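You operate a simulated robot arm through the tools that you are given. There is no shell and no other tool.

You run a simulated two-armed robot. Do the job below in one go: nothing can be reset, and whatever is moved stays where it is left.

## Task
Close up the parts table: demagnetiser at LOW and off, spilt oil wiped, oil tray covered, vice loose.
Fine: use the rag and put it back; the blanks stay where they are. What is to be rubbed or washed off counts as gone when no trace of it is left.

It is judged by the outcome, as a careful person would: the job done as asked, and still so three seconds after it is handed in. It fails if anything else is knocked over, pushed out of place, dropped, spilled or broken.

## Robot
Two 6-joint arms with three-finger grippers on one trunk, on a base that moves. Base frame: it is fixed to the floor where the robot stands at the start and does not move with it; the origin is under the middle of the robot, x ahead of it, y to its left, z up. Readings come in m, rad, newtons and seconds.
The left shoulder is at the start at [0.04, 0.147, 1.37], the right one opposite. With the tool pointing down near the work surface each hand reaches from about 0.3 to 0.52 m from the robot's upright axis, wherever it stands, measured 20 degrees to its own side. Places, roughly: blank [-2.75, 0, 0.75]; field knob [-2.8, 0.2, 0.8]; oil tray cover [-2.4, 0.2, 0.8]; rag [-2.25, 0, 0.75]; rocker switch [-2.8, 0.1, 0.8]; spilt oil [-2.5, 0.2, 0.8]. Payload 2.69 kg a hand.
The TCP of each hand is the grasp point between the finger pads, 0.029 m short of the fingertips. In the tool frame z runs along the fingers and y along their closing line. The gripper opens to 0.12 m; its body begins 0.078 m behind the TCP.
Orientation is that of the tool frame in the base frame, as a unit quaternion [w, x, y, z]. With the fingers straight down and closing along the base's y, the tool's x points along the base's -x, its y along +y and its z along -z.

## Interface
- The arms move only by the tool send_rows. It takes "left_rows", "right_rows" or both (then of equal length, played together; a hand with none holds still); each is a list of rows, each a list of 3 entries, a list of its own where there are three numbers: the shift along the tool's x, y, z in m, then the turn, a rotation vector about the tool's x, y, z in rad, then the gripper command, from -1 (shut) to 1 (fully open), values between in proportion. In form: [[[tx, ty, tz], [wx, wy, wz], jaw], ...]. A call has 1 to 20 rows; each row is the pose to reach, as a shift and turn from the pose commanded when the call began, along the tool's axes at that moment. Each row takes 0.2 s and may step no farther than 0.05 m and 0.15 rad from the row before; otherwise, or with a gripper value out of range, the whole call is refused. Where a pose cannot be reached the arm comes as near as it can. A force on the tool above 40 N (or 10 N above the force at the start of the call, whichever is more), or a blocked arm, ends the call early, and 0.2 s more pass. The fingers move at their own pace (about 0.0961 m/s each) and stop on an object; they squeeze with about 27 N. The grip force told is the motor's: it shows also when the fingers shut on nothing. Time passes only in rows, and 0.2 s behind the last, so rows that repeat a pose let the fingers close. It gives the time, the measured TCP pose, the force on the tool (base axes), the opening and the grip force at its end, in the units of the frame above (readings bear some noise), with the torque about the TCP (base axes, N m) and any sound that the robot's microphone picked up.
- Cameras (640 x 400 px; columns grow to the right, rows downward): "scene" is now at [0.1049, -0.0074, 1.5928]; the picture's right is [-0.05, -1.00, 0.00], its down [-0.66, 0.03, -0.75] and it looks along [0.75, -0.04, -0.66] (base axes); focal length 286 px, centre (320, 200). "left" rides on the left gripper at [0.063, 0, -0.104] in its tool frame; the picture's right is [0.00, 1.00, 0.00], its down [-0.83, 0.00, -0.56] and it looks along [-0.56, 0.00, 0.83] (tool axes); focal length 275 px, centre (320, 200). "right" rides on the right gripper at [0.063, 0, -0.104] in its tool frame; the picture's right is [0.00, 1.00, 0.00], its down [-0.83, 0.00, -0.56] and it looks along [-0.56, 0.00, 0.83] (tool axes); focal length 275 px, centre (320, 200).
- snapshot(camera): a new picture of that camera. No time passes.
- lift_body(by): moves the trunk up (or, below 0, down) by that many m; the arms and the scene camera ride with it, the base frame stays. It gives what a move gives, with no picture.
- roll_base(legs): drives the robot by 1 to 6 legs, each [ahead, turn to the left] in m and rad, along the robot's own axes; the way and the turn of a leg run together, so that a leg with both is an arc; at most 1.5 m and 3.142 rad a leg. The arms and the cameras ride along, it lands a little off, and it stops where it bumps. It gives what a move gives.
- pan_tilt(pan, tilt): turns the head with the scene camera to pan (to the left, within 1.501 rad either way) and tilt (down, from -0.506 to 1.204), counted from straight ahead of the robot. It gives what a move gives.
- pixel_to_xyz(camera, pixels): there is no depth. For up to 12 entries [column, row, z] of the newest picture of that camera ("zoom" is the newest enlarged one), the place [x, y] in the base frame at which the ray of that pixel passes the height z, good to about 0.003 m. No time passes.
- zoom(camera, box): a new picture of the part [left, top, right, bottom] of that camera's present view, enlarged. No time passes.
- job_done(): hands the job in; it is judged then, once.

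Open the grippers and draw the arms clear of the work before you hand the job in, unless the task says otherwise.

The tools are called after "Request:" as a command line: name --argument value ..., lists and objects as JSON in quotes. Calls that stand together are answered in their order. send_rows: Moves the arms, as the interface text tells. Its arguments: {"type":"object","properties":{"left_rows":{"type":"array","items":{"type":"array"}},"right_rows":{"type":"array","items":{"type":"array"}}},"required":[]} The other tools are called the same way: lift_body (by) moves the trunk up or down; roll_base (legs) drives the base; pan_tilt (pan, tilt) turns the head that bears the scene camera; snapshot (camera) takes a picture; pixel_to_xyz (camera, pixels) gives the place at which the rays of pixels pass given heights; zoom (camera, box) takes an enlarged picture of a part of a camera's view; job_done () hands the job in.

At the start:

```text
time_s: 0.0
left_ee_pos: [0.5117, 0.1762, 1.0539]
left_tcp_rot: [0.0, 0.001, 1.0, 0.0]
left_wrist_force: [0.3, 0.1, -0.7]
left_ft_torque: [-0.02, -0.01, -0.03]
left_width: 0.12
left_gripper_force: 0.1
right_ee_pos: [0.497, -0.2576, 0.9717]
right_tcp_rot: [-0.001, 0.0, 1.0, 0.0]
right_wrist_force: [-0.3, 0.4, 0.0]
right_ft_torque: [0.02, -0.03, 0.05]
right_width: 0.1199
right_gripper_force: 0.1
trunk travel left (down, up): [-0.497, 0.0]
robot x, y, heading: [0.0004, 0.0001, 0.002]
head pan, tilt (commanded): [-0.052, 0.717]
```

scene: 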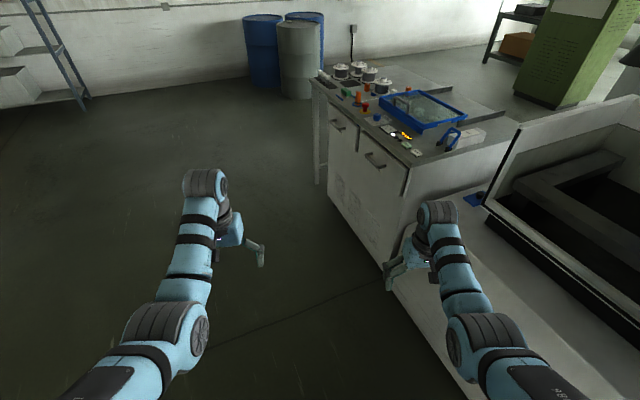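
right: 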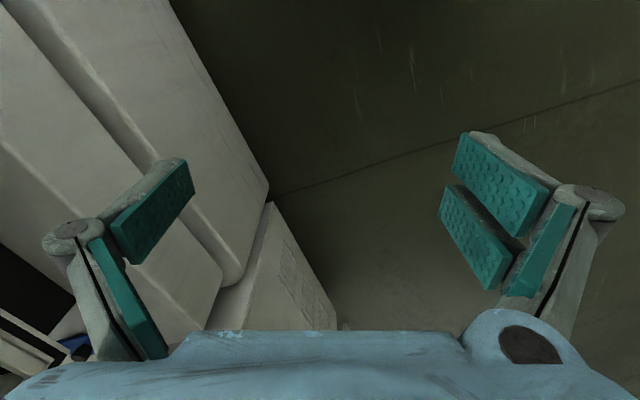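
left: 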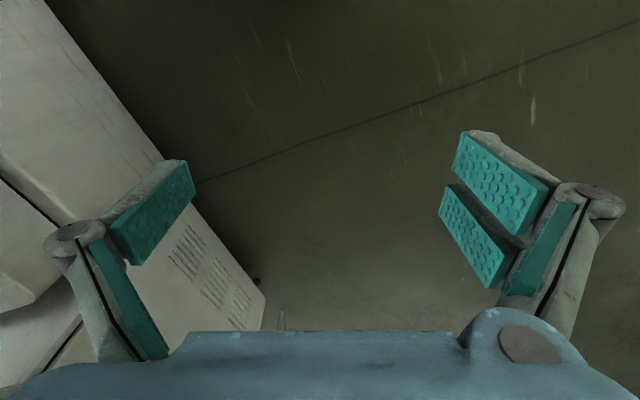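

The work table with rag, oil and knobs is told to be around x = -2.5, behind the robot; the present pictures show other furniture ahead. I first look about to the left with the head.

Request:
pan_tilt --pan 1.5 --tilt 0.4

Request:
snapshot --camera "scene"

```text
time_s: 1.6
left_ee_pos: [0.5114, 0.1768, 1.0536]
left_tcp_rot: [0.0, 0.0, 1.0, 0.0]
left_wrist_force: [-0.2, 0.1, 0.1]
left_ft_torque: [0.0, 0.02, 0.0]
left_width: 0.1198
left_gripper_force: 0.0
right_ee_pos: [0.4967, -0.2577, 0.9723]
right_tcp_rot: [0.0, 0.0, 1.0, 0.0]
right_wrist_force: [0.4, 0.1, -0.1]
right_ft_torque: [-0.02, 0.01, 0.0]
right_width: 0.1199
right_gripper_force: 0.1
trunk travel left (down, up): [-0.497, 0.0]
robot x, y, heading: [-0.0056, -0.0005, -0.002]
head pan, tilt (commanded): [1.499, 0.4]
```

```text
taken
```

scene: 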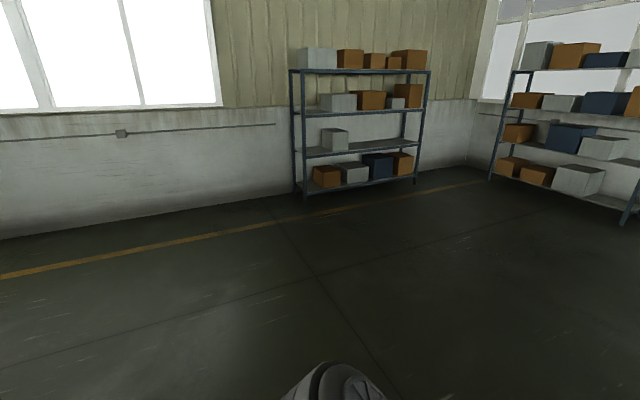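

To the left there is free floor. I turn the robot left by about 1.6 rad in place and look again.

Request:
roll_base --legs '[[0, 1.57]]'

Request:
snapshot --camera "scene"

```text
time_s: 5.8
left_ee_pos: [-0.1652, 0.5162, 1.0541]
left_tcp_rot: [0.0, -0.7, 0.715, -0.001]
left_wrist_force: [-0.7, 0.5, -0.5]
left_ft_torque: [-0.01, -0.01, -0.01]
left_width: 0.12
left_gripper_force: 0.1
right_ee_pos: [0.2683, 0.4911, 0.9718]
right_tcp_rot: [0.0, -0.7, 0.715, 0.001]
right_wrist_force: [0.1, 1.0, 0.3]
right_ft_torque: [-0.01, 0.04, -0.01]
right_width: 0.1201
right_gripper_force: 0.2
trunk travel left (down, up): [-0.497, 0.0]
robot x, y, heading: [0.0011, -0.0036, 1.552]
head pan, tilt (commanded): [1.499, 0.4]
```

```text
taken
```

scene: 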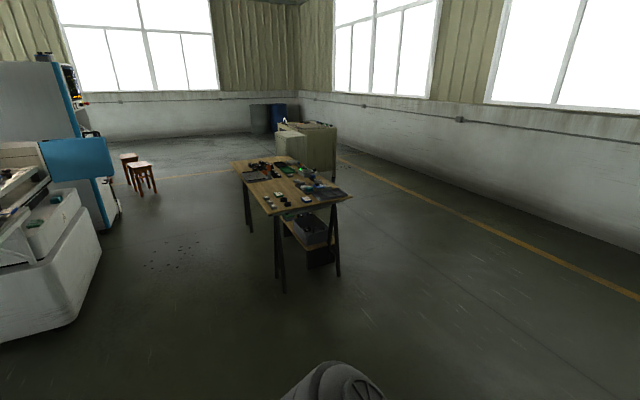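

A table stands at about pixel (290,185), which fits x ≈ -2.5. I enlarge it.

Request:
zoom --camera "scene" --box '[210, 140, 370, 240]'

Request:
pixel_to_xyz --camera "scene" --pixels '[[267, 215, 0.75], [351, 195, 0.75], [233, 162, 0.75], [295, 155, 0.75], [284, 293, 0], [338, 275, 0]]'

```text
4.00 times, centred on (290, 190) of scene
```

zoom: 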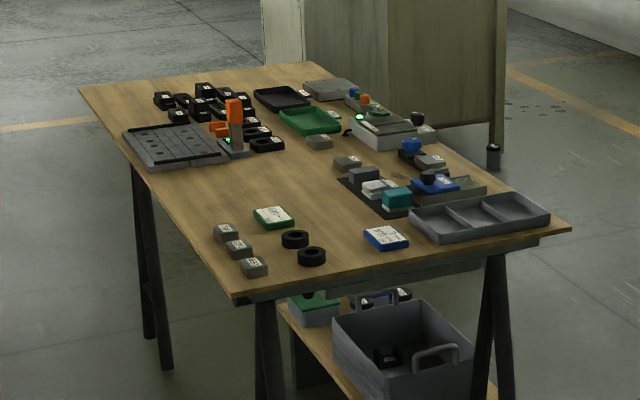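

```text
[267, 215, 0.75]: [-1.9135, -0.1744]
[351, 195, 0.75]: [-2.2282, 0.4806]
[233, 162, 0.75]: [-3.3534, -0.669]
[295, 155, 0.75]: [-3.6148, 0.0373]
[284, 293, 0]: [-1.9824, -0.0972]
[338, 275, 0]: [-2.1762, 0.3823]
```

The table has its long side toward +y with the items of interest; I work out the rough positions from the zoom.

Request:
pixel_to_xyz --camera "zoom" --pixels '[[385, 130, 0.78], [417, 118, 0.8], [433, 185, 0.78], [400, 190, 0.75], [480, 215, 0.75], [386, 237, 0.75], [410, 145, 0.78], [235, 110, 0.8], [175, 145, 0.75], [568, 229, 0.75], [323, 65, 0.75], [235, 295, 0.75]]'

Request:
zoom --camera "scene" --box '[270, 150, 350, 200]'

```text
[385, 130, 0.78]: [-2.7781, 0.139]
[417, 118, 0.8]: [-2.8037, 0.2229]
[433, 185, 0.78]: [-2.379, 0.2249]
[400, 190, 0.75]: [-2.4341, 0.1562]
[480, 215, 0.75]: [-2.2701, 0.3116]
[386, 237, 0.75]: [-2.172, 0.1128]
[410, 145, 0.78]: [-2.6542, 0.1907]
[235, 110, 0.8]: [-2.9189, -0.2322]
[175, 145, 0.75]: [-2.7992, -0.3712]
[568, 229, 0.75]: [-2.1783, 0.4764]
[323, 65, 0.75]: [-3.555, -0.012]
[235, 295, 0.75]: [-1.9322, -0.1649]
```

```text
8.00 times, centred on (310, 175) of scene
```

zoom: 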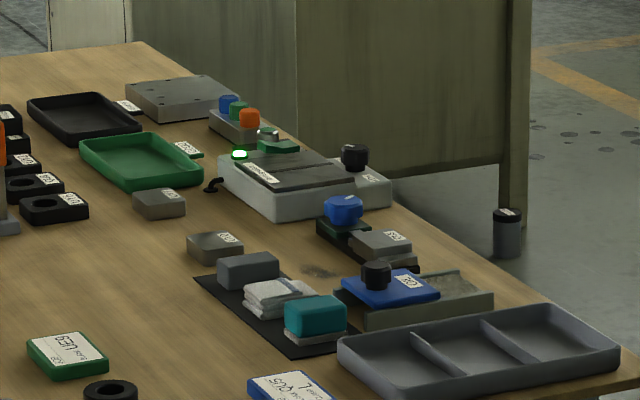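

The rag, cover on the oil tray, spill (320,272), vice with blue knob (345,210) and demagnetiser (300,185) all lie along the +y edge. I check where the grey-green cabinet behind stands on the floor, and some item places.

Request:
pixel_to_xyz --camera "zoom" --pixels '[[507, 255, 0], [518, 230, 0], [300, 150, 0], [275, 292, 0.77], [320, 272, 0.75], [315, 315, 0.78], [376, 275, 0.8], [343, 210, 0.8], [380, 245, 0.78], [353, 158, 0.82], [240, 155, 0.8], [278, 145, 0.79]]'

Request:
pan_tilt --pan 1.0 --tilt 0.4

Request:
snapshot --camera "scene"

```text
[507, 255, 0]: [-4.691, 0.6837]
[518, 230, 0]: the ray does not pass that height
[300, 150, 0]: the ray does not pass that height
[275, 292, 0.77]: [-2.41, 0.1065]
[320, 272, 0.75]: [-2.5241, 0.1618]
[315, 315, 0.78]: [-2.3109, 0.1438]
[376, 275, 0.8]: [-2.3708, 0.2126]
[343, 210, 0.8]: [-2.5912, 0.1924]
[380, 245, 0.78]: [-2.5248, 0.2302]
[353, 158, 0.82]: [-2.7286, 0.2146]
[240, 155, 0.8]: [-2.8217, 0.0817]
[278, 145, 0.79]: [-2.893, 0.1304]
```

```text
time_s: 6.7
left_ee_pos: [-0.1642, 0.5164, 1.0542]
left_tcp_rot: [0.001, -0.7, 0.714, -0.001]
left_wrist_force: [-0.5, 0.4, -0.6]
left_ft_torque: [0.0, -0.01, 0.01]
left_width: 0.1199
left_gripper_force: 0.2
right_ee_pos: [0.2687, 0.492, 0.9722]
right_tcp_rot: [-0.001, -0.7, 0.714, 0.0]
right_wrist_force: [0.3, 0.1, -0.3]
right_ft_torque: [0.0, -0.01, 0.02]
right_width: 0.12
right_gripper_force: 0.1
trunk travel left (down, up): [-0.497, 0.0]
robot x, y, heading: [-0.0013, 0.0026, 1.55]
head pan, tilt (commanded): [1.0, 0.4]
```

```text
taken
```

scene: 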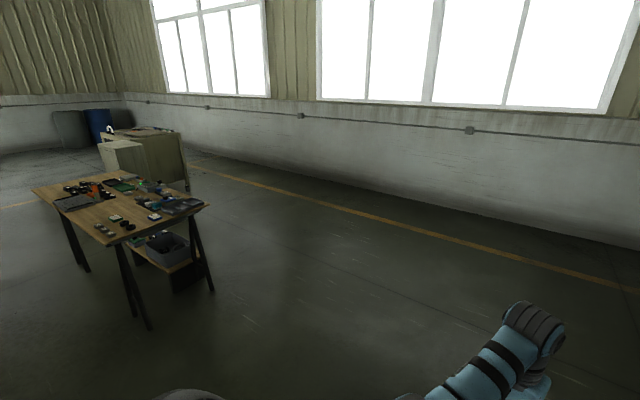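

The floor on the +y side of the table is free and the cabinet is far behind. I drive around to a point about (-2.75, 1.5) and turn to face the table's long side.

Request:
roll_base --legs '[[0, 1.09], [1.5, 0], [1.5, 0], [0.13, 0], [0, 2.405]]'

Request:
pan_tilt --pan 0 --tilt 0.6

Request:
snapshot --camera "scene"

```text
time_s: 30.4
left_ee_pos: [-2.3776, 1.1019, 1.054]
left_tcp_rot: [0.0, 0.59, 0.807, 0.0]
left_wrist_force: [-0.3, 0.1, -0.2]
left_ft_torque: [0.02, 0.03, -0.02]
left_width: 0.12
left_gripper_force: 0.0
right_ee_pos: [-2.7973, 0.9829, 0.9721]
right_tcp_rot: [0.0, 0.591, 0.807, 0.0]
right_wrist_force: [0.2, -0.6, -0.5]
right_ft_torque: [0.03, -0.02, -0.02]
right_width: 0.1201
right_gripper_force: 0.0
trunk travel left (down, up): [-0.497, 0.0]
robot x, y, heading: [-2.6982, 1.5366, -1.264]
head pan, tilt (commanded): [1.0, 0.4]
```

```text
time_s: 31.7
left_ee_pos: [-2.3764, 1.1016, 1.0545]
left_tcp_rot: [0.001, 0.591, 0.807, 0.0]
left_wrist_force: [0.9, -0.2, 0.3]
left_ft_torque: [0.0, -0.03, -0.02]
left_width: 0.1201
left_gripper_force: 0.0
right_ee_pos: [-2.7977, 0.9834, 0.9724]
right_tcp_rot: [0.0, 0.591, 0.807, -0.001]
right_wrist_force: [-0.4, 0.2, 0.4]
right_ft_torque: [-0.04, -0.03, -0.01]
right_width: 0.1198
right_gripper_force: 0.1
trunk travel left (down, up): [-0.497, 0.0]
robot x, y, heading: [-2.6984, 1.5378, -1.265]
head pan, tilt (commanded): [0.0, 0.6]
```

```text
taken
```

scene: 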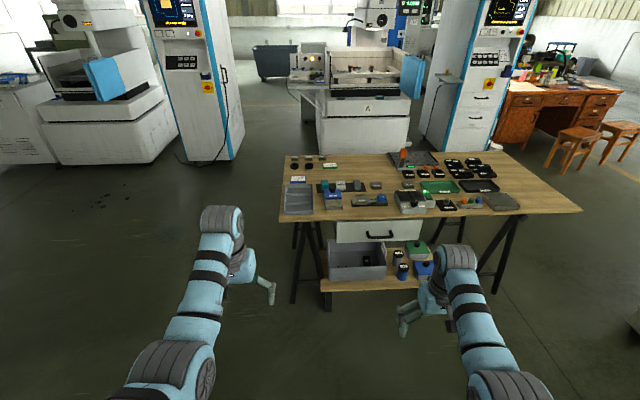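

Now I face the table; the items run from (300,200) to (410,200). I enlarge the middle.

Request:
zoom --camera "scene" --box '[275, 145, 515, 295]'

Request:
zoom --camera "scene" --box '[310, 165, 430, 240]'

Request:
pixel_to_xyz --camera "scene" --pixels '[[278, 221, 0.75], [582, 211, 0.75], [285, 153, 0.75], [518, 151, 0.75], [292, 303, 0], [330, 310, 0]]'

```text
2.67 times, centred on (395, 220) of scene
```

zoom: 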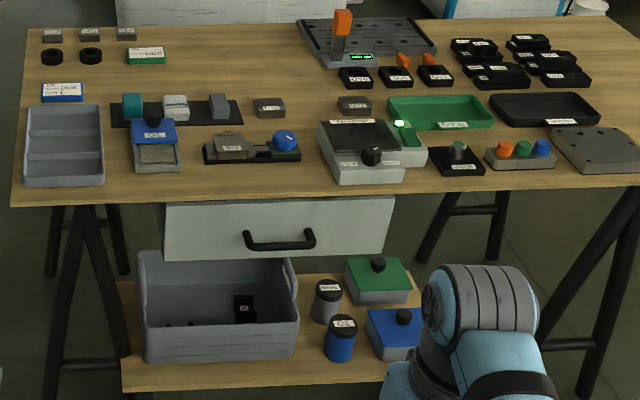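

```text
5.33 times, centred on (370, 202) of scene
```

zoom: 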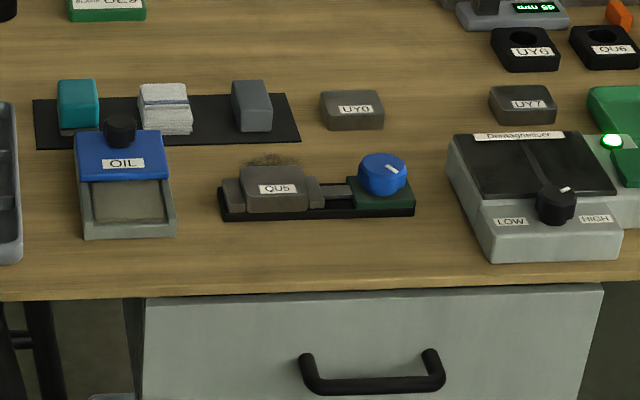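

```text
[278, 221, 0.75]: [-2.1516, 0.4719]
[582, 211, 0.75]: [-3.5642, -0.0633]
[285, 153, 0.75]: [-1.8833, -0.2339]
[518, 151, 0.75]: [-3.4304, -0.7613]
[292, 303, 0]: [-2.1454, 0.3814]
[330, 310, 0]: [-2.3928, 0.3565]
```

The cover with black knob is at (120,130), rag at (165,108), spill at (270,160), vice knob at (383,172), demagnetiser knob at (556,200). I compute their places.

Request:
pixel_to_xyz --camera "zoom" --pixels '[[120, 127, 0.81], [165, 108, 0.77], [270, 160, 0.75], [383, 165, 0.81], [556, 195, 0.82], [611, 142, 0.8], [85, 238, 0.75], [175, 235, 0.75], [35, 148, 0.75], [300, 138, 0.75], [275, 180, 0.79], [625, 160, 0.79]]'

Request:
zoom --camera "scene" --box '[385, 180, 449, 220]'

```text
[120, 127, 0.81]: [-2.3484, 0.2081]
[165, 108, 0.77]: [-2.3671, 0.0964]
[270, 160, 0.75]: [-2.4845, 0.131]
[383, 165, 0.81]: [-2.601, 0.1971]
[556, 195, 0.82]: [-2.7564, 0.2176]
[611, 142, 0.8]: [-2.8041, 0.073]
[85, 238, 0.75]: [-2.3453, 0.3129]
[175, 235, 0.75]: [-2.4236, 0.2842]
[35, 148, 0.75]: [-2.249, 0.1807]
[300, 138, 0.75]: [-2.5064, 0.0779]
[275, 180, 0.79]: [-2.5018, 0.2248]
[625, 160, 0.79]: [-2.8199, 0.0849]
```

```text
10.00 times, centred on (417, 200) of scene
```

zoom: 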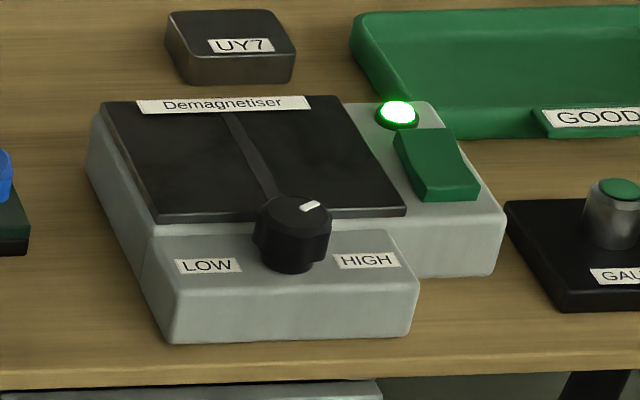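

Everything is within reach from one side of the table. I drive up to about half a metre in front of the edge, aligned with the demagnetiser side, staying short of the table first.

Request:
roll_base --legs '[[0, -0.378], [0.72, 0], [0, 0.434]]'

Request:
pan_tilt --pan 0 --tilt 0.9

Request:
snapshot --camera "scene"

```text
time_s: 38.0
left_ee_pos: [-2.4001, 0.4266, 1.054]
left_tcp_rot: [0.0, 0.56, 0.828, 0.0]
left_wrist_force: [-0.4, 0.7, 0.0]
left_ft_torque: [-0.02, 0.0, -0.03]
left_width: 0.1201
left_gripper_force: 0.0
right_ee_pos: [-2.8084, 0.2785, 0.9714]
right_tcp_rot: [0.0, 0.56, 0.828, 0.001]
right_wrist_force: [-0.5, 0.7, 1.1]
right_ft_torque: [-0.02, -0.05, -0.01]
right_width: 0.1201
right_gripper_force: 0.0
trunk travel left (down, up): [-0.497, 0.0]
robot x, y, heading: [-2.751, 0.8333, -1.191]
head pan, tilt (commanded): [0.0, 0.6]
```

```text
time_s: 38.8
left_ee_pos: [-2.3986, 0.426, 1.0531]
left_tcp_rot: [-0.001, 0.56, 0.828, 0.0]
left_wrist_force: [0.6, 0.2, 0.8]
left_ft_torque: [-0.02, 0.02, 0.04]
left_width: 0.1201
left_gripper_force: 0.0
right_ee_pos: [-2.807, 0.2787, 0.9721]
right_tcp_rot: [-0.001, 0.56, 0.829, 0.001]
right_wrist_force: [-0.1, 0.3, -0.1]
right_ft_torque: [0.0, -0.01, -0.02]
right_width: 0.12
right_gripper_force: 0.1
trunk travel left (down, up): [-0.497, 0.0]
robot x, y, heading: [-2.7538, 0.8356, -1.186]
head pan, tilt (commanded): [0.0, 0.901]
```

```text
taken
```

scene: 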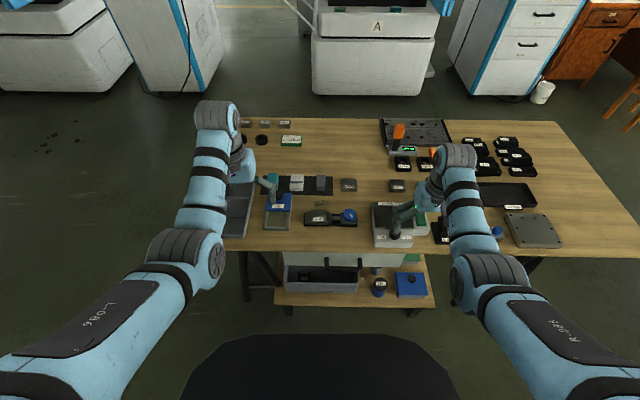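

I now stand about 0.55 m from the edge. I measure the near edge and items in this picture.

Request:
pixel_to_xyz --camera "scene" --pixels '[[232, 251, 0.75], [360, 253, 0.75], [550, 256, 0.75], [349, 214, 0.8], [320, 204, 0.75], [296, 183, 0.77], [395, 229, 0.82], [266, 205, 0.8], [284, 305, 0.15], [430, 305, 0.15]]'

Request:
zoom --camera "scene" --box '[220, 150, 460, 300]'

Request:
snapshot --camera "right"

Request:
snapshot --camera "left"

```text
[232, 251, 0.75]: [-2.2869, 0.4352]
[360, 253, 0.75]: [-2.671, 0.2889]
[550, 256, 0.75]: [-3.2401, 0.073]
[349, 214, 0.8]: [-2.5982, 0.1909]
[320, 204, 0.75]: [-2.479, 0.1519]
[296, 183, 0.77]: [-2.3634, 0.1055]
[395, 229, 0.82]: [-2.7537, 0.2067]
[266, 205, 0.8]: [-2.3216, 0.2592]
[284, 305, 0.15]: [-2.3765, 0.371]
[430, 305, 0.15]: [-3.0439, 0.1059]
```

```text
2.67 times, centred on (340, 225) of scene
```

zoom: 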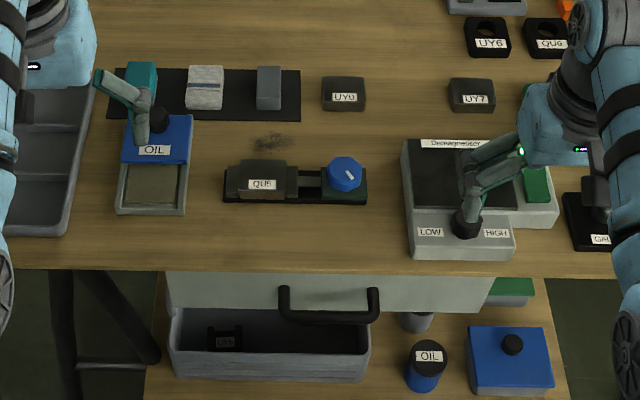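

```text
taken
```

right: 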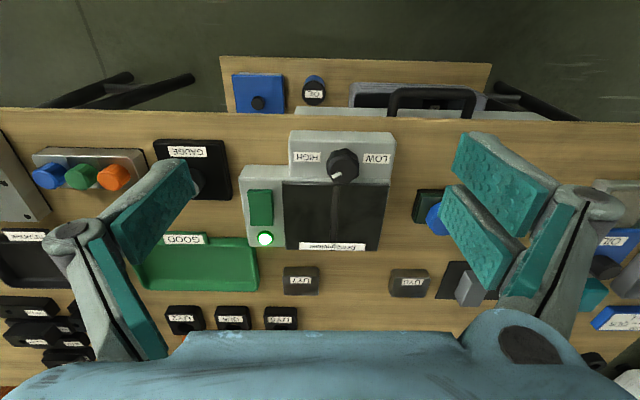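

```text
taken
```

left: 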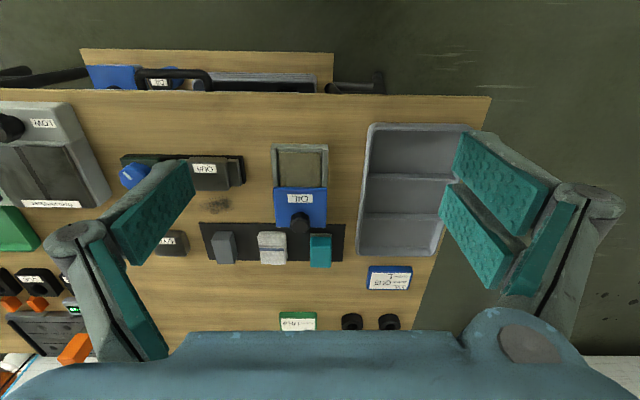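

A dark part of the robot's own front shows at the bottom (row 335 on). I tilt the head down to judge how near the base may come to the table.

Request:
pan_tilt --pan 0 --tilt 1.2

Request:
snapshot --camera "scene"

Request:
pan_tilt --pan 0.9 --tilt 1.2

Request:
snapshot --camera "scene"

```text
time_s: 39.6
left_ee_pos: [-2.3981, 0.4272, 1.0537]
left_tcp_rot: [-0.001, 0.56, 0.828, 0.001]
left_wrist_force: [-0.7, -0.2, -0.4]
left_ft_torque: [0.0, 0.0, 0.03]
left_width: 0.1201
left_gripper_force: 0.1
right_ee_pos: [-2.8063, 0.2781, 0.9721]
right_tcp_rot: [-0.001, 0.56, 0.829, 0.0]
right_wrist_force: [-0.8, -0.7, -1.2]
right_ft_torque: [0.01, 0.01, 0.01]
right_width: 0.1199
right_gripper_force: 0.1
trunk travel left (down, up): [-0.497, 0.0]
robot x, y, heading: [-2.7543, 0.8348, -1.183]
head pan, tilt (commanded): [0.0, 1.201]
```

```text
taken
```

scene: 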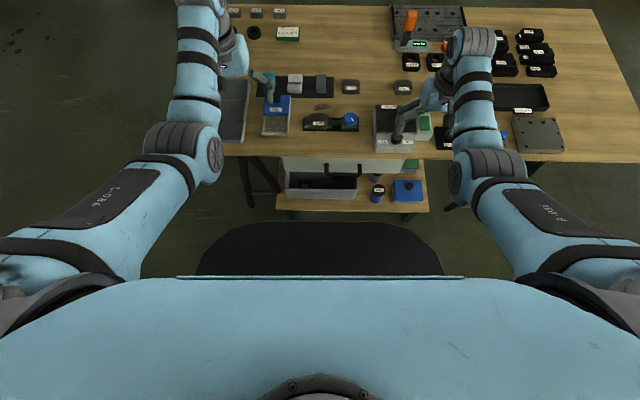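

```text
time_s: 40.8
left_ee_pos: [-2.3981, 0.4275, 1.0537]
left_tcp_rot: [0.0, 0.56, 0.828, 0.0]
left_wrist_force: [-0.1, 0.1, 0.4]
left_ft_torque: [0.03, -0.02, 0.03]
left_width: 0.1202
left_gripper_force: 0.0
right_ee_pos: [-2.8069, 0.2791, 0.9722]
right_tcp_rot: [0.0, 0.56, 0.829, 0.001]
right_wrist_force: [0.4, 0.4, -0.1]
right_ft_torque: [0.01, 0.0, 0.02]
right_width: 0.1197
right_gripper_force: 0.0
trunk travel left (down, up): [-0.497, 0.0]
robot x, y, heading: [-2.7519, 0.836, -1.188]
head pan, tilt (commanded): [0.901, 1.201]
```

```text
taken
```

scene: 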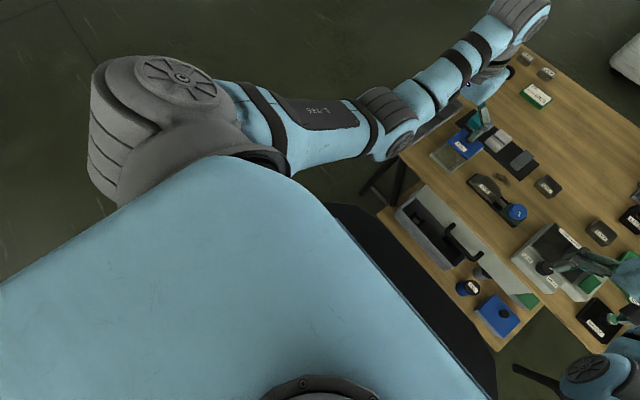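

I triangulate the dark base front from two tilts: first at tilt 1.2.

Request:
pan_tilt --pan 0 --tilt 1.2

Request:
snapshot --camera "scene"

Request:
pixel_to_xyz --camera "scene" --pixels '[[320, 222, 0.2], [320, 222, 0.6], [320, 222, 1.0], [195, 275, 0.2], [445, 275, 0.2], [195, 275, 0.6], [445, 275, 0.6]]'

Request:
pan_tilt --pan 0 --tilt 0.8

Request:
snapshot --camera "scene"

```text
time_s: 42.0
left_ee_pos: [-2.3969, 0.426, 1.0538]
left_tcp_rot: [-0.001, 0.559, 0.829, 0.001]
left_wrist_force: [0.3, -0.2, 0.4]
left_ft_torque: [0.05, 0.01, -0.01]
left_width: 0.12
left_gripper_force: 0.2
right_ee_pos: [-2.8079, 0.2783, 0.9721]
right_tcp_rot: [0.0, 0.559, 0.829, 0.001]
right_wrist_force: [-0.1, -0.3, -0.5]
right_ft_torque: [0.0, 0.02, 0.0]
right_width: 0.12
right_gripper_force: 0.1
trunk travel left (down, up): [-0.497, 0.0]
robot x, y, heading: [-2.7539, 0.8335, -1.188]
head pan, tilt (commanded): [0.0, 1.201]
```

```text
taken
```

scene: 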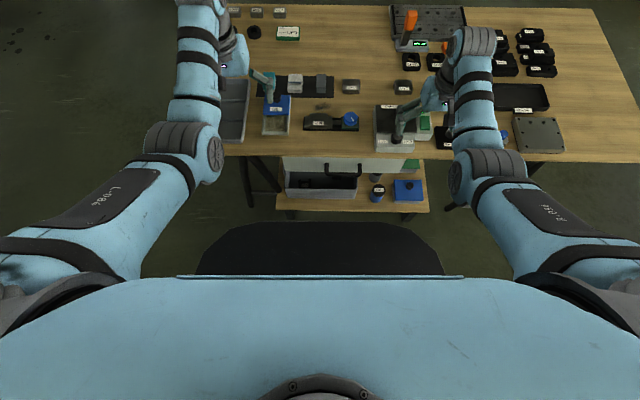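

```text
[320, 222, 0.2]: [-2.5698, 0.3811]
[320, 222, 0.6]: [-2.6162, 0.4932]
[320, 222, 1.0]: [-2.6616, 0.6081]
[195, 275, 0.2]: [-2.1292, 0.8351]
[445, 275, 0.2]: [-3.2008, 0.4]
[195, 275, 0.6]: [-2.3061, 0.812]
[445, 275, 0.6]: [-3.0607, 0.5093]
```

```text
time_s: 42.9
left_ee_pos: [-2.3981, 0.4271, 1.0543]
left_tcp_rot: [-0.001, 0.56, 0.829, 0.001]
left_wrist_force: [-0.2, 0.3, -1.2]
left_ft_torque: [-0.02, 0.02, -0.01]
left_width: 0.1199
left_gripper_force: 0.1
right_ee_pos: [-2.8078, 0.2782, 0.9726]
right_tcp_rot: [0.0, 0.56, 0.829, 0.001]
right_wrist_force: [0.7, 0.1, 0.2]
right_ft_torque: [0.0, 0.05, 0.01]
right_width: 0.1199
right_gripper_force: 0.0
trunk travel left (down, up): [-0.497, 0.0]
robot x, y, heading: [-2.7501, 0.8378, -1.187]
head pan, tilt (commanded): [0.0, 0.799]
```

```text
taken
```

scene: 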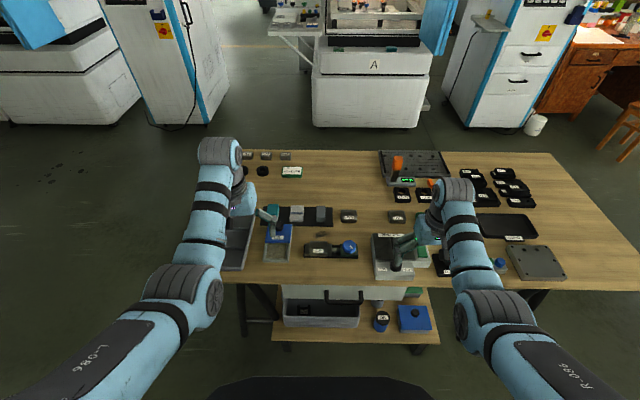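

Now the same edge in this picture is at (320,377).

Request:
pixel_to_xyz --camera "scene" --pixels '[[320, 377, 0.2], [320, 377, 0.6], [320, 377, 1.0]]'

```text
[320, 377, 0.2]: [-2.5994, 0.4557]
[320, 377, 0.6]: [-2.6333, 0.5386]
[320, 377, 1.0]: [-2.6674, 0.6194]
```

The two rays meet at roughly z ≈ 1.0–1.1, forward 0.2–0.25 m, but loosely. To see the body and its clearance directly I turn the left hand about its own axis (high over the table, z 1.05) so its camera looks back at the robot.

Request:
send_rows --left_rows '[[[0, 0, 0], [0, 0, 0.15], 1], [[0, 0, 0], [0, 0, 0.3], 1], [[0, 0, 0], [0, 0, 0.45], 1], [[0, 0, 0], [0, 0, 0.6], 1], [[0, 0, 0], [0, 0, 0.75], 1], [[0, 0, 0], [0, 0, 0.9], 1], [[0, 0, 0], [0, 0, 1.05], 1], [[0, 0, 0], [0, 0, 1.2], 1], [[0, 0, 0], [0, 0, 1.35], 1], [[0, 0, 0], [0, 0, 1.5], 1], [[0, 0, 0], [0, 0, 1.65], 1], [[0, 0, 0], [0, 0, 1.8], 1], [[0, 0, 0], [0, 0, 1.95], 1], [[0, 0, 0], [0, 0, 2.1], 1], [[0, 0, 0], [0, 0, 2.25], 1], [[0, 0, 0], [0, 0, 2.4], 1], [[0, 0, 0], [0, 0, 2.55], 1], [[0, 0, 0], [0, 0, 2.7], 1], [[0, 0, 0], [0, 0, 2.85], 1]]'

Request:
snapshot --camera "left"

```text
time_s: 46.9
left_ee_pos: [-2.3981, 0.4263, 1.0542]
left_tcp_rot: [0.0, 0.901, -0.435, -0.001]
left_wrist_force: [0.3, 0.1, 0.3]
left_ft_torque: [-0.03, -0.02, -0.04]
left_width: 0.1201
left_gripper_force: 0.1
right_ee_pos: [-2.8075, 0.2785, 0.9724]
right_tcp_rot: [-0.001, 0.56, 0.829, 0.001]
right_wrist_force: [0.0, 0.2, -0.4]
right_ft_torque: [0.01, -0.01, -0.03]
right_width: 0.1199
right_gripper_force: 0.2
trunk travel left (down, up): [-0.497, 0.0]
robot x, y, heading: [-2.7515, 0.8356, -1.185]
head pan, tilt (commanded): [0.0, 0.799]
```

```text
taken
```

left: 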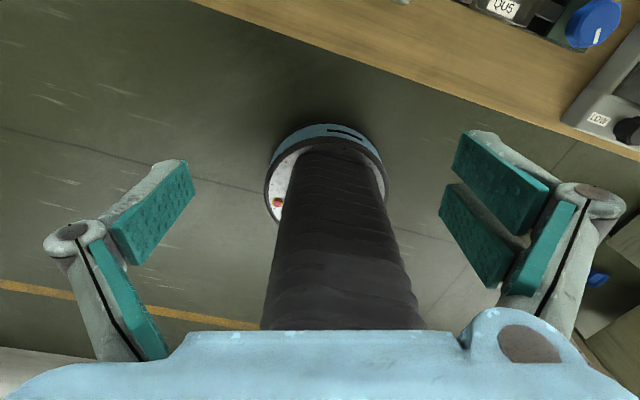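

The robot is a black bellows column on a small round base. I measure the base rim at floor height and the column's width in this picture.

Request:
pixel_to_xyz --camera "left" --pixels '[[265, 190, 0.1], [385, 185, 0.1], [320, 123, 0.1], [320, 140, 0.2], [265, 320, 0.7], [420, 320, 0.7], [275, 250, 0.5], [400, 250, 0.5]]'

```text
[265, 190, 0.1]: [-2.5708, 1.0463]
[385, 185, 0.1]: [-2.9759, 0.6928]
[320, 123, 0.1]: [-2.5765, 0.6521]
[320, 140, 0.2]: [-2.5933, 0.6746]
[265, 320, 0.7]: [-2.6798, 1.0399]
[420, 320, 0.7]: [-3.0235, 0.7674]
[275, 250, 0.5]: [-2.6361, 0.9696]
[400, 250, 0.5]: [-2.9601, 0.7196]
```

Column radius is about 0.2 m, the round base about 0.26 m. I move closer to about 0.33 m from the edge, centred near the vice, then check the gap with the left camera.

Request:
roll_base --legs '[[0, -0.3], [0.215, 0], [0, 0.278]]'

Request:
snapshot --camera "left"

Request:
snapshot --camera "scene"

Request:
snapshot --camera "right"

```text
time_s: 50.4
left_ee_pos: [-2.3959, 0.2056, 1.0528]
left_tcp_rot: [-0.002, 0.894, -0.448, 0.0]
left_wrist_force: [0.3, -0.8, -0.7]
left_ft_torque: [0.01, -0.01, 0.0]
left_width: 0.1199
left_gripper_force: 0.0
right_ee_pos: [-2.8079, 0.0719, 0.9714]
right_tcp_rot: [-0.001, 0.574, 0.819, 0.001]
right_wrist_force: [-0.5, -0.2, 0.7]
right_ft_torque: [-0.03, -0.03, 0.01]
right_width: 0.12
right_gripper_force: 0.0
trunk travel left (down, up): [-0.497, 0.0]
robot x, y, heading: [-2.7376, 0.6305, -1.219]
head pan, tilt (commanded): [0.0, 0.799]
```

```text
taken
```

left: 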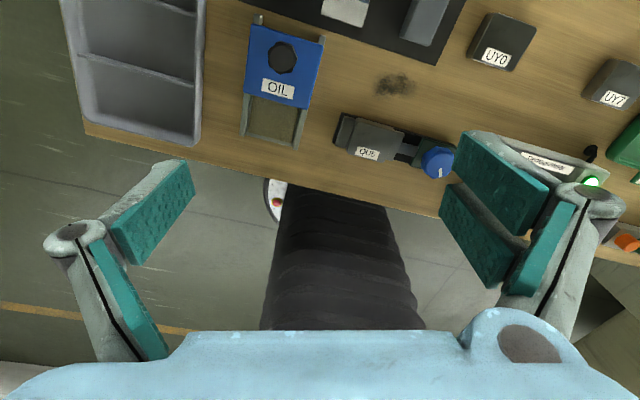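

```text
taken
```

scene: 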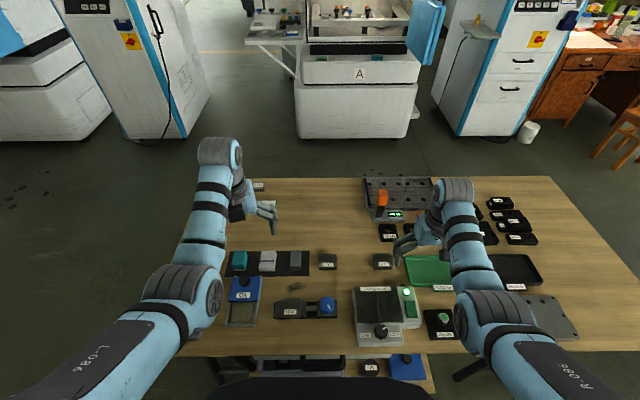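

```text
taken
```

right: 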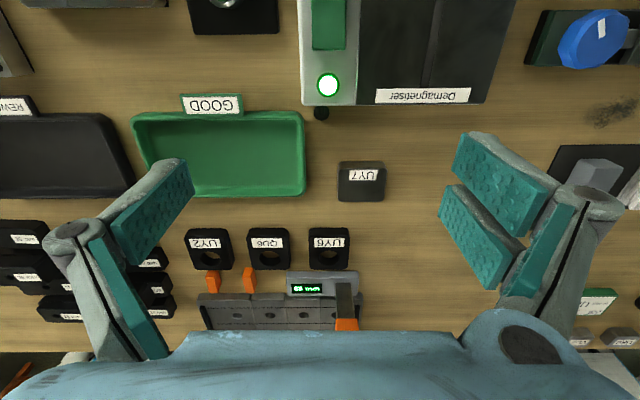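

The left camera shows the tray (278,90) with the blue lid running between two rails. I enlarge the tray, and the vice and spill, in this view.

Request:
zoom --camera "left" --box '[220, 0, 380, 150]'

Request:
zoom --camera "left" --box '[320, 60, 480, 190]'

Request:
zoom --camera "scene" --box '[210, 240, 370, 360]'

Request:
zoom --camera "scene" --box '[340, 270, 440, 350]'

```text
2.67 times, centred on (300, 75) of left
```

zoom: 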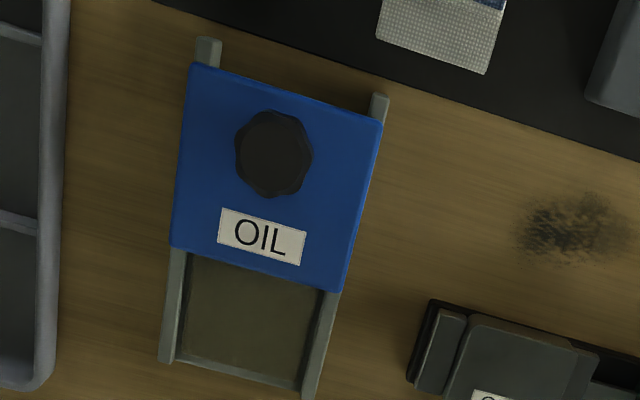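

```text
3.08 times, centred on (400, 125) of left
```

zoom: 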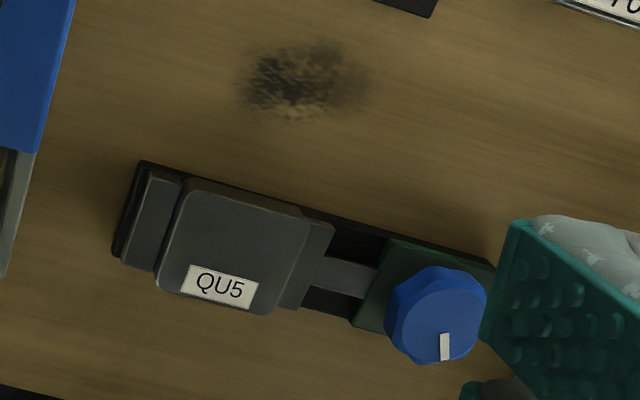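

```text
3.33 times, centred on (290, 300) of scene
```

zoom: 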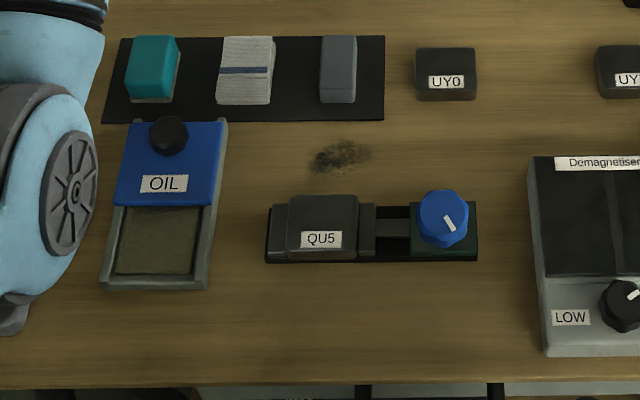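

```text
5.00 times, centred on (390, 310) of scene
```

zoom: 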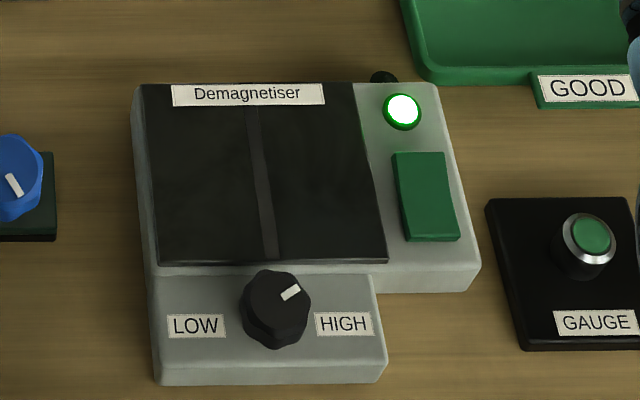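

The lid slides on rails toward me, the knob's mark points to HIGH, the rocker is green at (425,195) of the zoom with the lamp lit, and the vice has a pointer knob. I move 0.06 m nearer so that all of it is in reach.

Request:
roll_base --legs '[[0.06, 0.01]]'

Request:
snapshot --camera "left"

Request:
snapshot --camera "scene"

```text
time_s: 51.4
left_ee_pos: [-2.3745, 0.1626, 1.0592]
left_tcp_rot: [0.004, 0.896, -0.444, 0.002]
left_wrist_force: [0.8, -2.3, -1.5]
left_ft_torque: [0.2, 0.02, -0.02]
left_width: 0.12
left_gripper_force: 0.2
right_ee_pos: [-2.7872, 0.0227, 0.9751]
right_tcp_rot: [0.002, 0.57, 0.822, -0.002]
right_wrist_force: [0.3, -1.2, -2.0]
right_ft_torque: [0.15, 0.04, -0.02]
right_width: 0.1198
right_gripper_force: 0.1
trunk travel left (down, up): [-0.497, 0.0]
robot x, y, heading: [-2.7142, 0.5729, -1.209]
head pan, tilt (commanded): [0.0, 0.799]
```

```text
taken
```

left: 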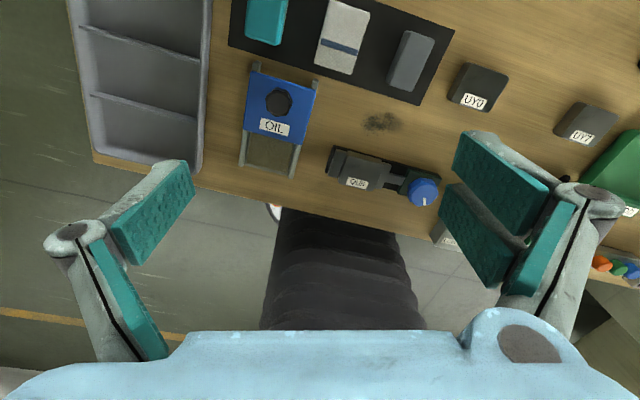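

```text
taken
```

scene: 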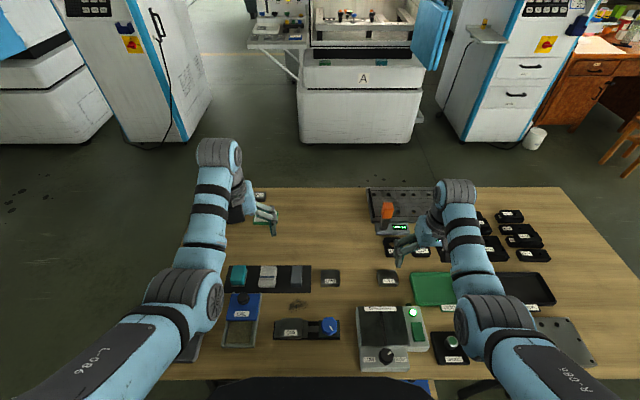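

The hands are clear of everything. I turn the left hand back to its normal attitude and bring the right hand over the demagnetiser knob at about z 0.90 to look at it closely.

Request:
send_rows --left_rows '[[[0, 0, 0], [0, 0, -0.15], 1], [[0, 0, 0], [0, 0, -0.3], 1], [[0, 0, 0], [0, 0, -0.45], 1], [[0, 0, 0], [0, 0, -0.6], 1], [[0, 0, 0], [0, 0, -0.75], 1], [[0, 0, 0], [0, 0, -0.9], 1], [[0, 0, 0], [0, 0, -1.05], 1], [[0, 0, 0], [0, 0, -1.2], 1], [[0, 0, 0], [0, 0, -1.35], 1], [[0, 0, 0], [0, 0, -1.5], 1], [[0, 0, 0], [0, 0, -1.65], 1], [[0, 0, 0], [0, 0, -1.8], 1], [[0, 0, 0], [0, 0, -1.95], 1], [[0, 0, 0], [0, 0, -2.1], 1], [[0, 0, 0], [0, 0, -2.25], 1], [[0, 0, 0], [0, 0, -2.4], 1], [[0, 0, 0], [0, 0, -2.55], 1], [[0, 0, 0], [0, 0, -2.7], 1], [[0, 0, 0], [0, 0, -2.85], 1]]' --right_rows '[[[0.02, 0.012, 0], [0, 0, 0], 1], [[0.04, 0.024, 0], [0, 0, 0], 1], [[0.06, 0.036, 0], [0, 0, 0], 1], [[0.08, 0.048, 0.01], [0, 0, 0], 1], [[0.1, 0.06, 0.02], [0, 0, 0], 1], [[0.12, 0.072, 0.03], [0, 0, 0], 1], [[0.14, 0.084, 0.04], [0, 0, 0], 1], [[0.161, 0.0956, 0.05], [0, 0, 0], 1], [[0.161, 0.0956, 0.065], [0, 0, 0], 1], [[0.161, 0.0956, 0.075], [0, 0, 0], 1], [[0.161, 0.0956, 0.075], [0, 0, 0], 1], [[0.161, 0.0956, 0.075], [0, 0, 0], 1], [[0.161, 0.0956, 0.075], [0, 0, 0], 1], [[0.161, 0.0956, 0.075], [0, 0, 0], 1], [[0.161, 0.0956, 0.075], [0, 0, 0], 1], [[0.161, 0.0956, 0.075], [0, 0, 0], 1], [[0.161, 0.0956, 0.075], [0, 0, 0], 1], [[0.161, 0.0956, 0.075], [0, 0, 0], 1], [[0.161, 0.0956, 0.075], [0, 0, 0], 1]]'

Request:
snapshot --camera "right"

Request:
snapshot --camera "left"

Request:
snapshot --camera "scene"

```text
time_s: 55.4
left_ee_pos: [-2.3722, 0.1604, 1.0573]
left_tcp_rot: [0.002, 0.568, 0.823, -0.001]
left_wrist_force: [-0.7, 0.1, 0.7]
left_ft_torque: [0.01, 0.0, -0.01]
left_width: 0.1199
left_gripper_force: 0.0
right_ee_pos: [-2.7531, 0.2042, 0.8969]
right_tcp_rot: [0.001, 0.57, 0.822, -0.001]
right_wrist_force: [-0.1, 0.0, 0.3]
right_ft_torque: [0.01, -0.01, -0.02]
right_width: 0.1201
right_gripper_force: 0.0
trunk travel left (down, up): [-0.497, 0.0]
robot x, y, heading: [-2.7145, 0.5713, -1.213]
head pan, tilt (commanded): [0.0, 0.799]
```

```text
taken
```

right: 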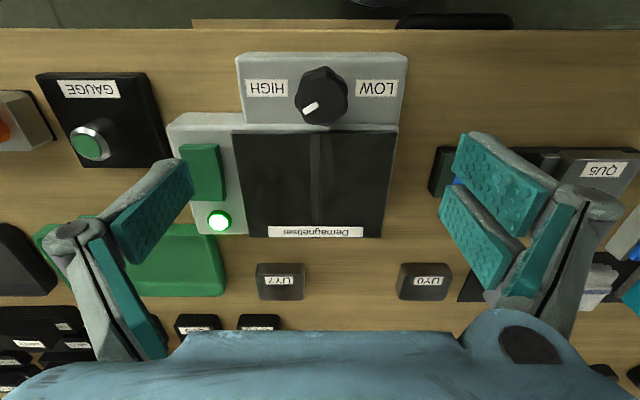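

```text
taken
```

left: 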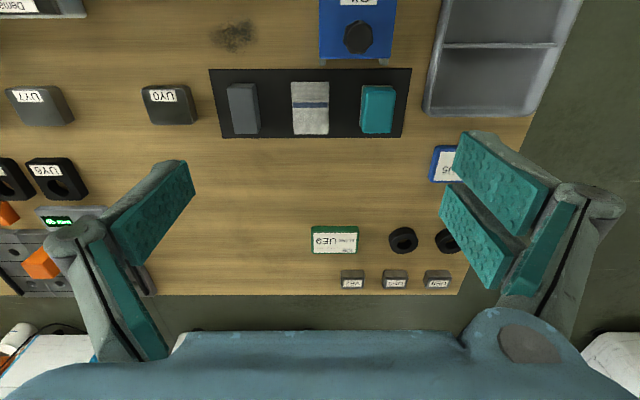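

```text
taken
```

scene: 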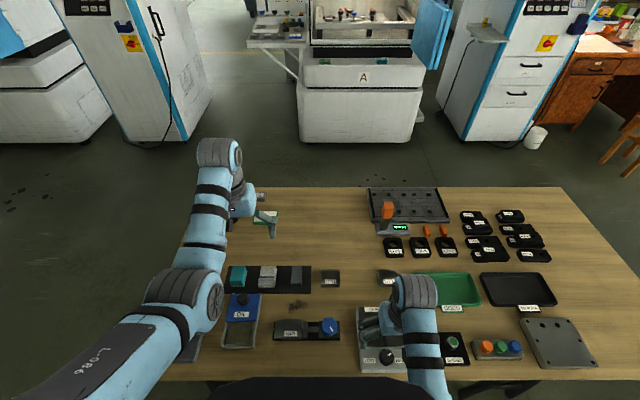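

The knob's top is at about (321,92) in the right picture, and its mark points to HIGH. I find its position at several heights from this and the scene picture to fix its height.

Request:
pixel_to_xyz --camera "right" --pixels '[[321, 92, 0.8], [321, 92, 0.82], [321, 92, 0.84], [239, 54, 0.79], [406, 52, 0.79], [397, 122, 0.79], [204, 172, 0.8], [219, 221, 0.8]]'

Request:
pixel_to_xyz --camera "scene" --pixels '[[386, 354, 0.8], [386, 354, 0.82], [386, 354, 0.84], [357, 372, 0.75], [418, 331, 0.8]]'

Request:
zoom --camera "right" --box '[160, 40, 420, 240]'

Request:
zoom --camera "scene" --box '[340, 300, 440, 380]'

```text
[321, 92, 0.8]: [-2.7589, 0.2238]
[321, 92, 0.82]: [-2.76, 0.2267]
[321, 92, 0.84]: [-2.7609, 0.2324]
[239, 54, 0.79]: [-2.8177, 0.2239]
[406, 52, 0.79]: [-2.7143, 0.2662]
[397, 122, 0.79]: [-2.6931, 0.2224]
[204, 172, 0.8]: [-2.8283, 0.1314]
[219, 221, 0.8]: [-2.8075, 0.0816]
```

```text
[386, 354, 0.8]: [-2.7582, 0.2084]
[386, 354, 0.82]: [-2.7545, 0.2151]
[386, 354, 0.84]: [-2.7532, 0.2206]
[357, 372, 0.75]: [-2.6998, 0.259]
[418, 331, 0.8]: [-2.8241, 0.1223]
```

```text
2.00 times, centred on (290, 140) of right
```

zoom: 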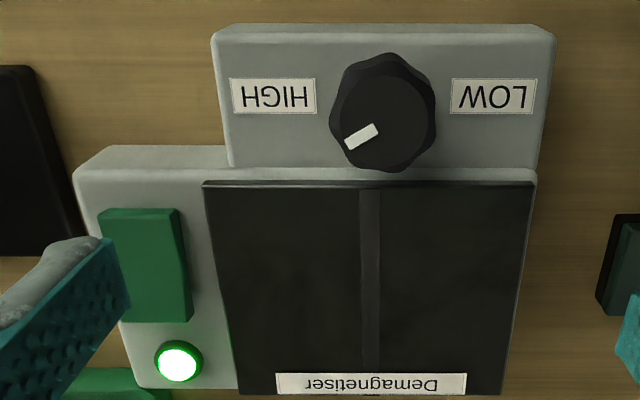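

```text
5.00 times, centred on (390, 340) of scene
```

zoom: 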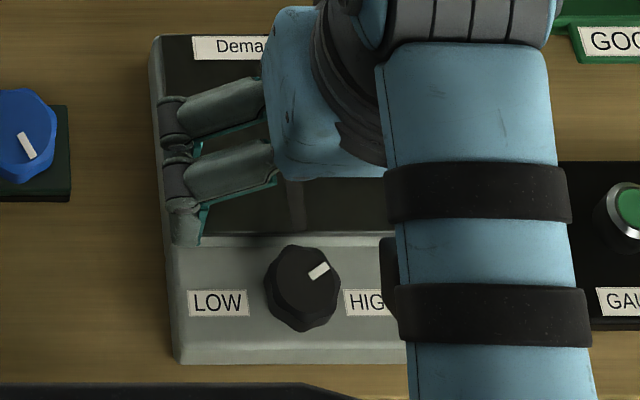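

I match the white mark itself in both views — (310.5,108) in the right picture and (319,270) in the scene zoom — to find the height of the knob top.

Request:
pixel_to_xyz --camera "zoom" --pixels '[[319, 270, 0.79], [319, 270, 0.8], [319, 270, 0.81], [319, 270, 0.82], [319, 270, 0.83], [319, 270, 0.84], [303, 283, 0.82]]'

Request:
pixel_to_xyz --camera "right" --pixels '[[310.5, 108, 0.79], [310.5, 108, 0.8], [310.5, 108, 0.81], [310.5, 108, 0.82], [310.5, 108, 0.83], [310.5, 108, 0.84], [322, 98, 0.82], [322, 98, 0.8]]'

```text
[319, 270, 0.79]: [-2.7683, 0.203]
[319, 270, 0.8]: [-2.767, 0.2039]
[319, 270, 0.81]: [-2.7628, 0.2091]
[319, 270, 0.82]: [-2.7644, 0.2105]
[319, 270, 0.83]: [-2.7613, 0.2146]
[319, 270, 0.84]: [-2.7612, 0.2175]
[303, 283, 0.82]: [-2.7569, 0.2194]
```

```text
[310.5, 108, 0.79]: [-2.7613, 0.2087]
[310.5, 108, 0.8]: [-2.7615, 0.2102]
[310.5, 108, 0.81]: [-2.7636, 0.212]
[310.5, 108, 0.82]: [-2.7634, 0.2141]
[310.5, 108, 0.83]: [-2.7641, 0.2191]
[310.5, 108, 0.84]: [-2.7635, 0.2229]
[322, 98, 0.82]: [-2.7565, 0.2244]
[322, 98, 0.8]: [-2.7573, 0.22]
```

The knob top lies at about z 0.825–0.835, centre near (-2.757, 0.2215). I centre the right hand over it, narrow the fingers to about 0.065 m and come down to z 0.875 to look.

Request:
send_rows --right_rows '[[[0.009, 0.001, 0.0], [0, 0, 0], 0.5], [[0.0176, 0.0024, 0.0], [0, 0, 0], 0.083], [[0.0176, 0.0024, 0.01], [0, 0, 0], 0.083], [[0.0176, 0.0024, 0.022], [0, 0, 0], 0.083], [[0.0176, 0.0024, 0.022], [0, 0, 0], 0.083]]'

Request:
snapshot --camera "right"

Request:
zoom --camera "scene" --box '[340, 300, 440, 380]'

```text
time_s: 56.6
left_ee_pos: [-2.3729, 0.1604, 1.0549]
left_tcp_rot: [0.001, 0.569, 0.822, -0.001]
left_wrist_force: [-0.4, 0.4, -0.7]
left_ft_torque: [0.03, 0.02, 0.0]
left_width: 0.12
left_gripper_force: 0.1
right_ee_pos: [-2.7572, 0.2217, 0.8758]
right_tcp_rot: [0.002, 0.569, 0.822, -0.001]
right_wrist_force: [-0.9, -0.1, 0.6]
right_ft_torque: [0.01, 0.01, 0.01]
right_width: 0.0647
right_gripper_force: 0.1
trunk travel left (down, up): [-0.497, 0.0]
robot x, y, heading: [-2.7152, 0.5713, -1.213]
head pan, tilt (commanded): [0.0, 0.799]
```

```text
taken
```

right: 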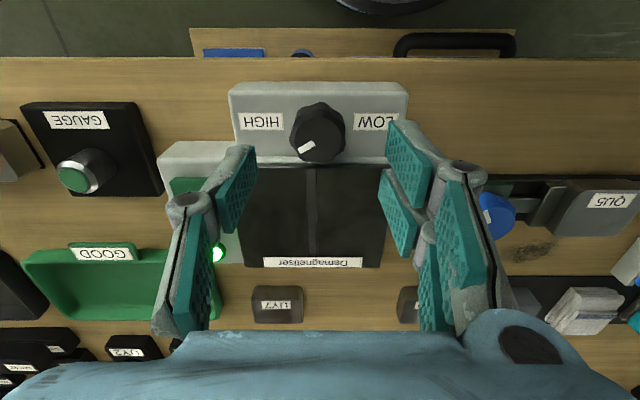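

```text
5.00 times, centred on (390, 340) of scene
```

zoom: 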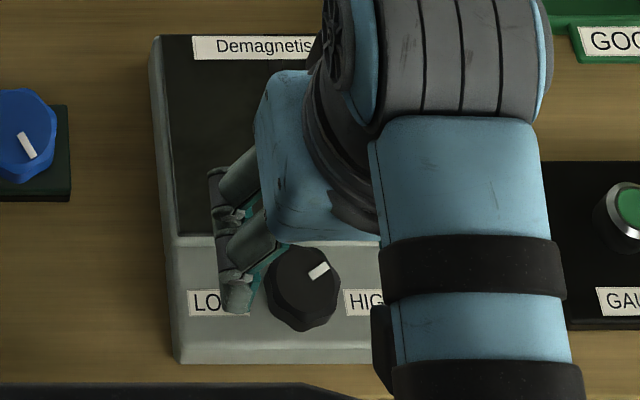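

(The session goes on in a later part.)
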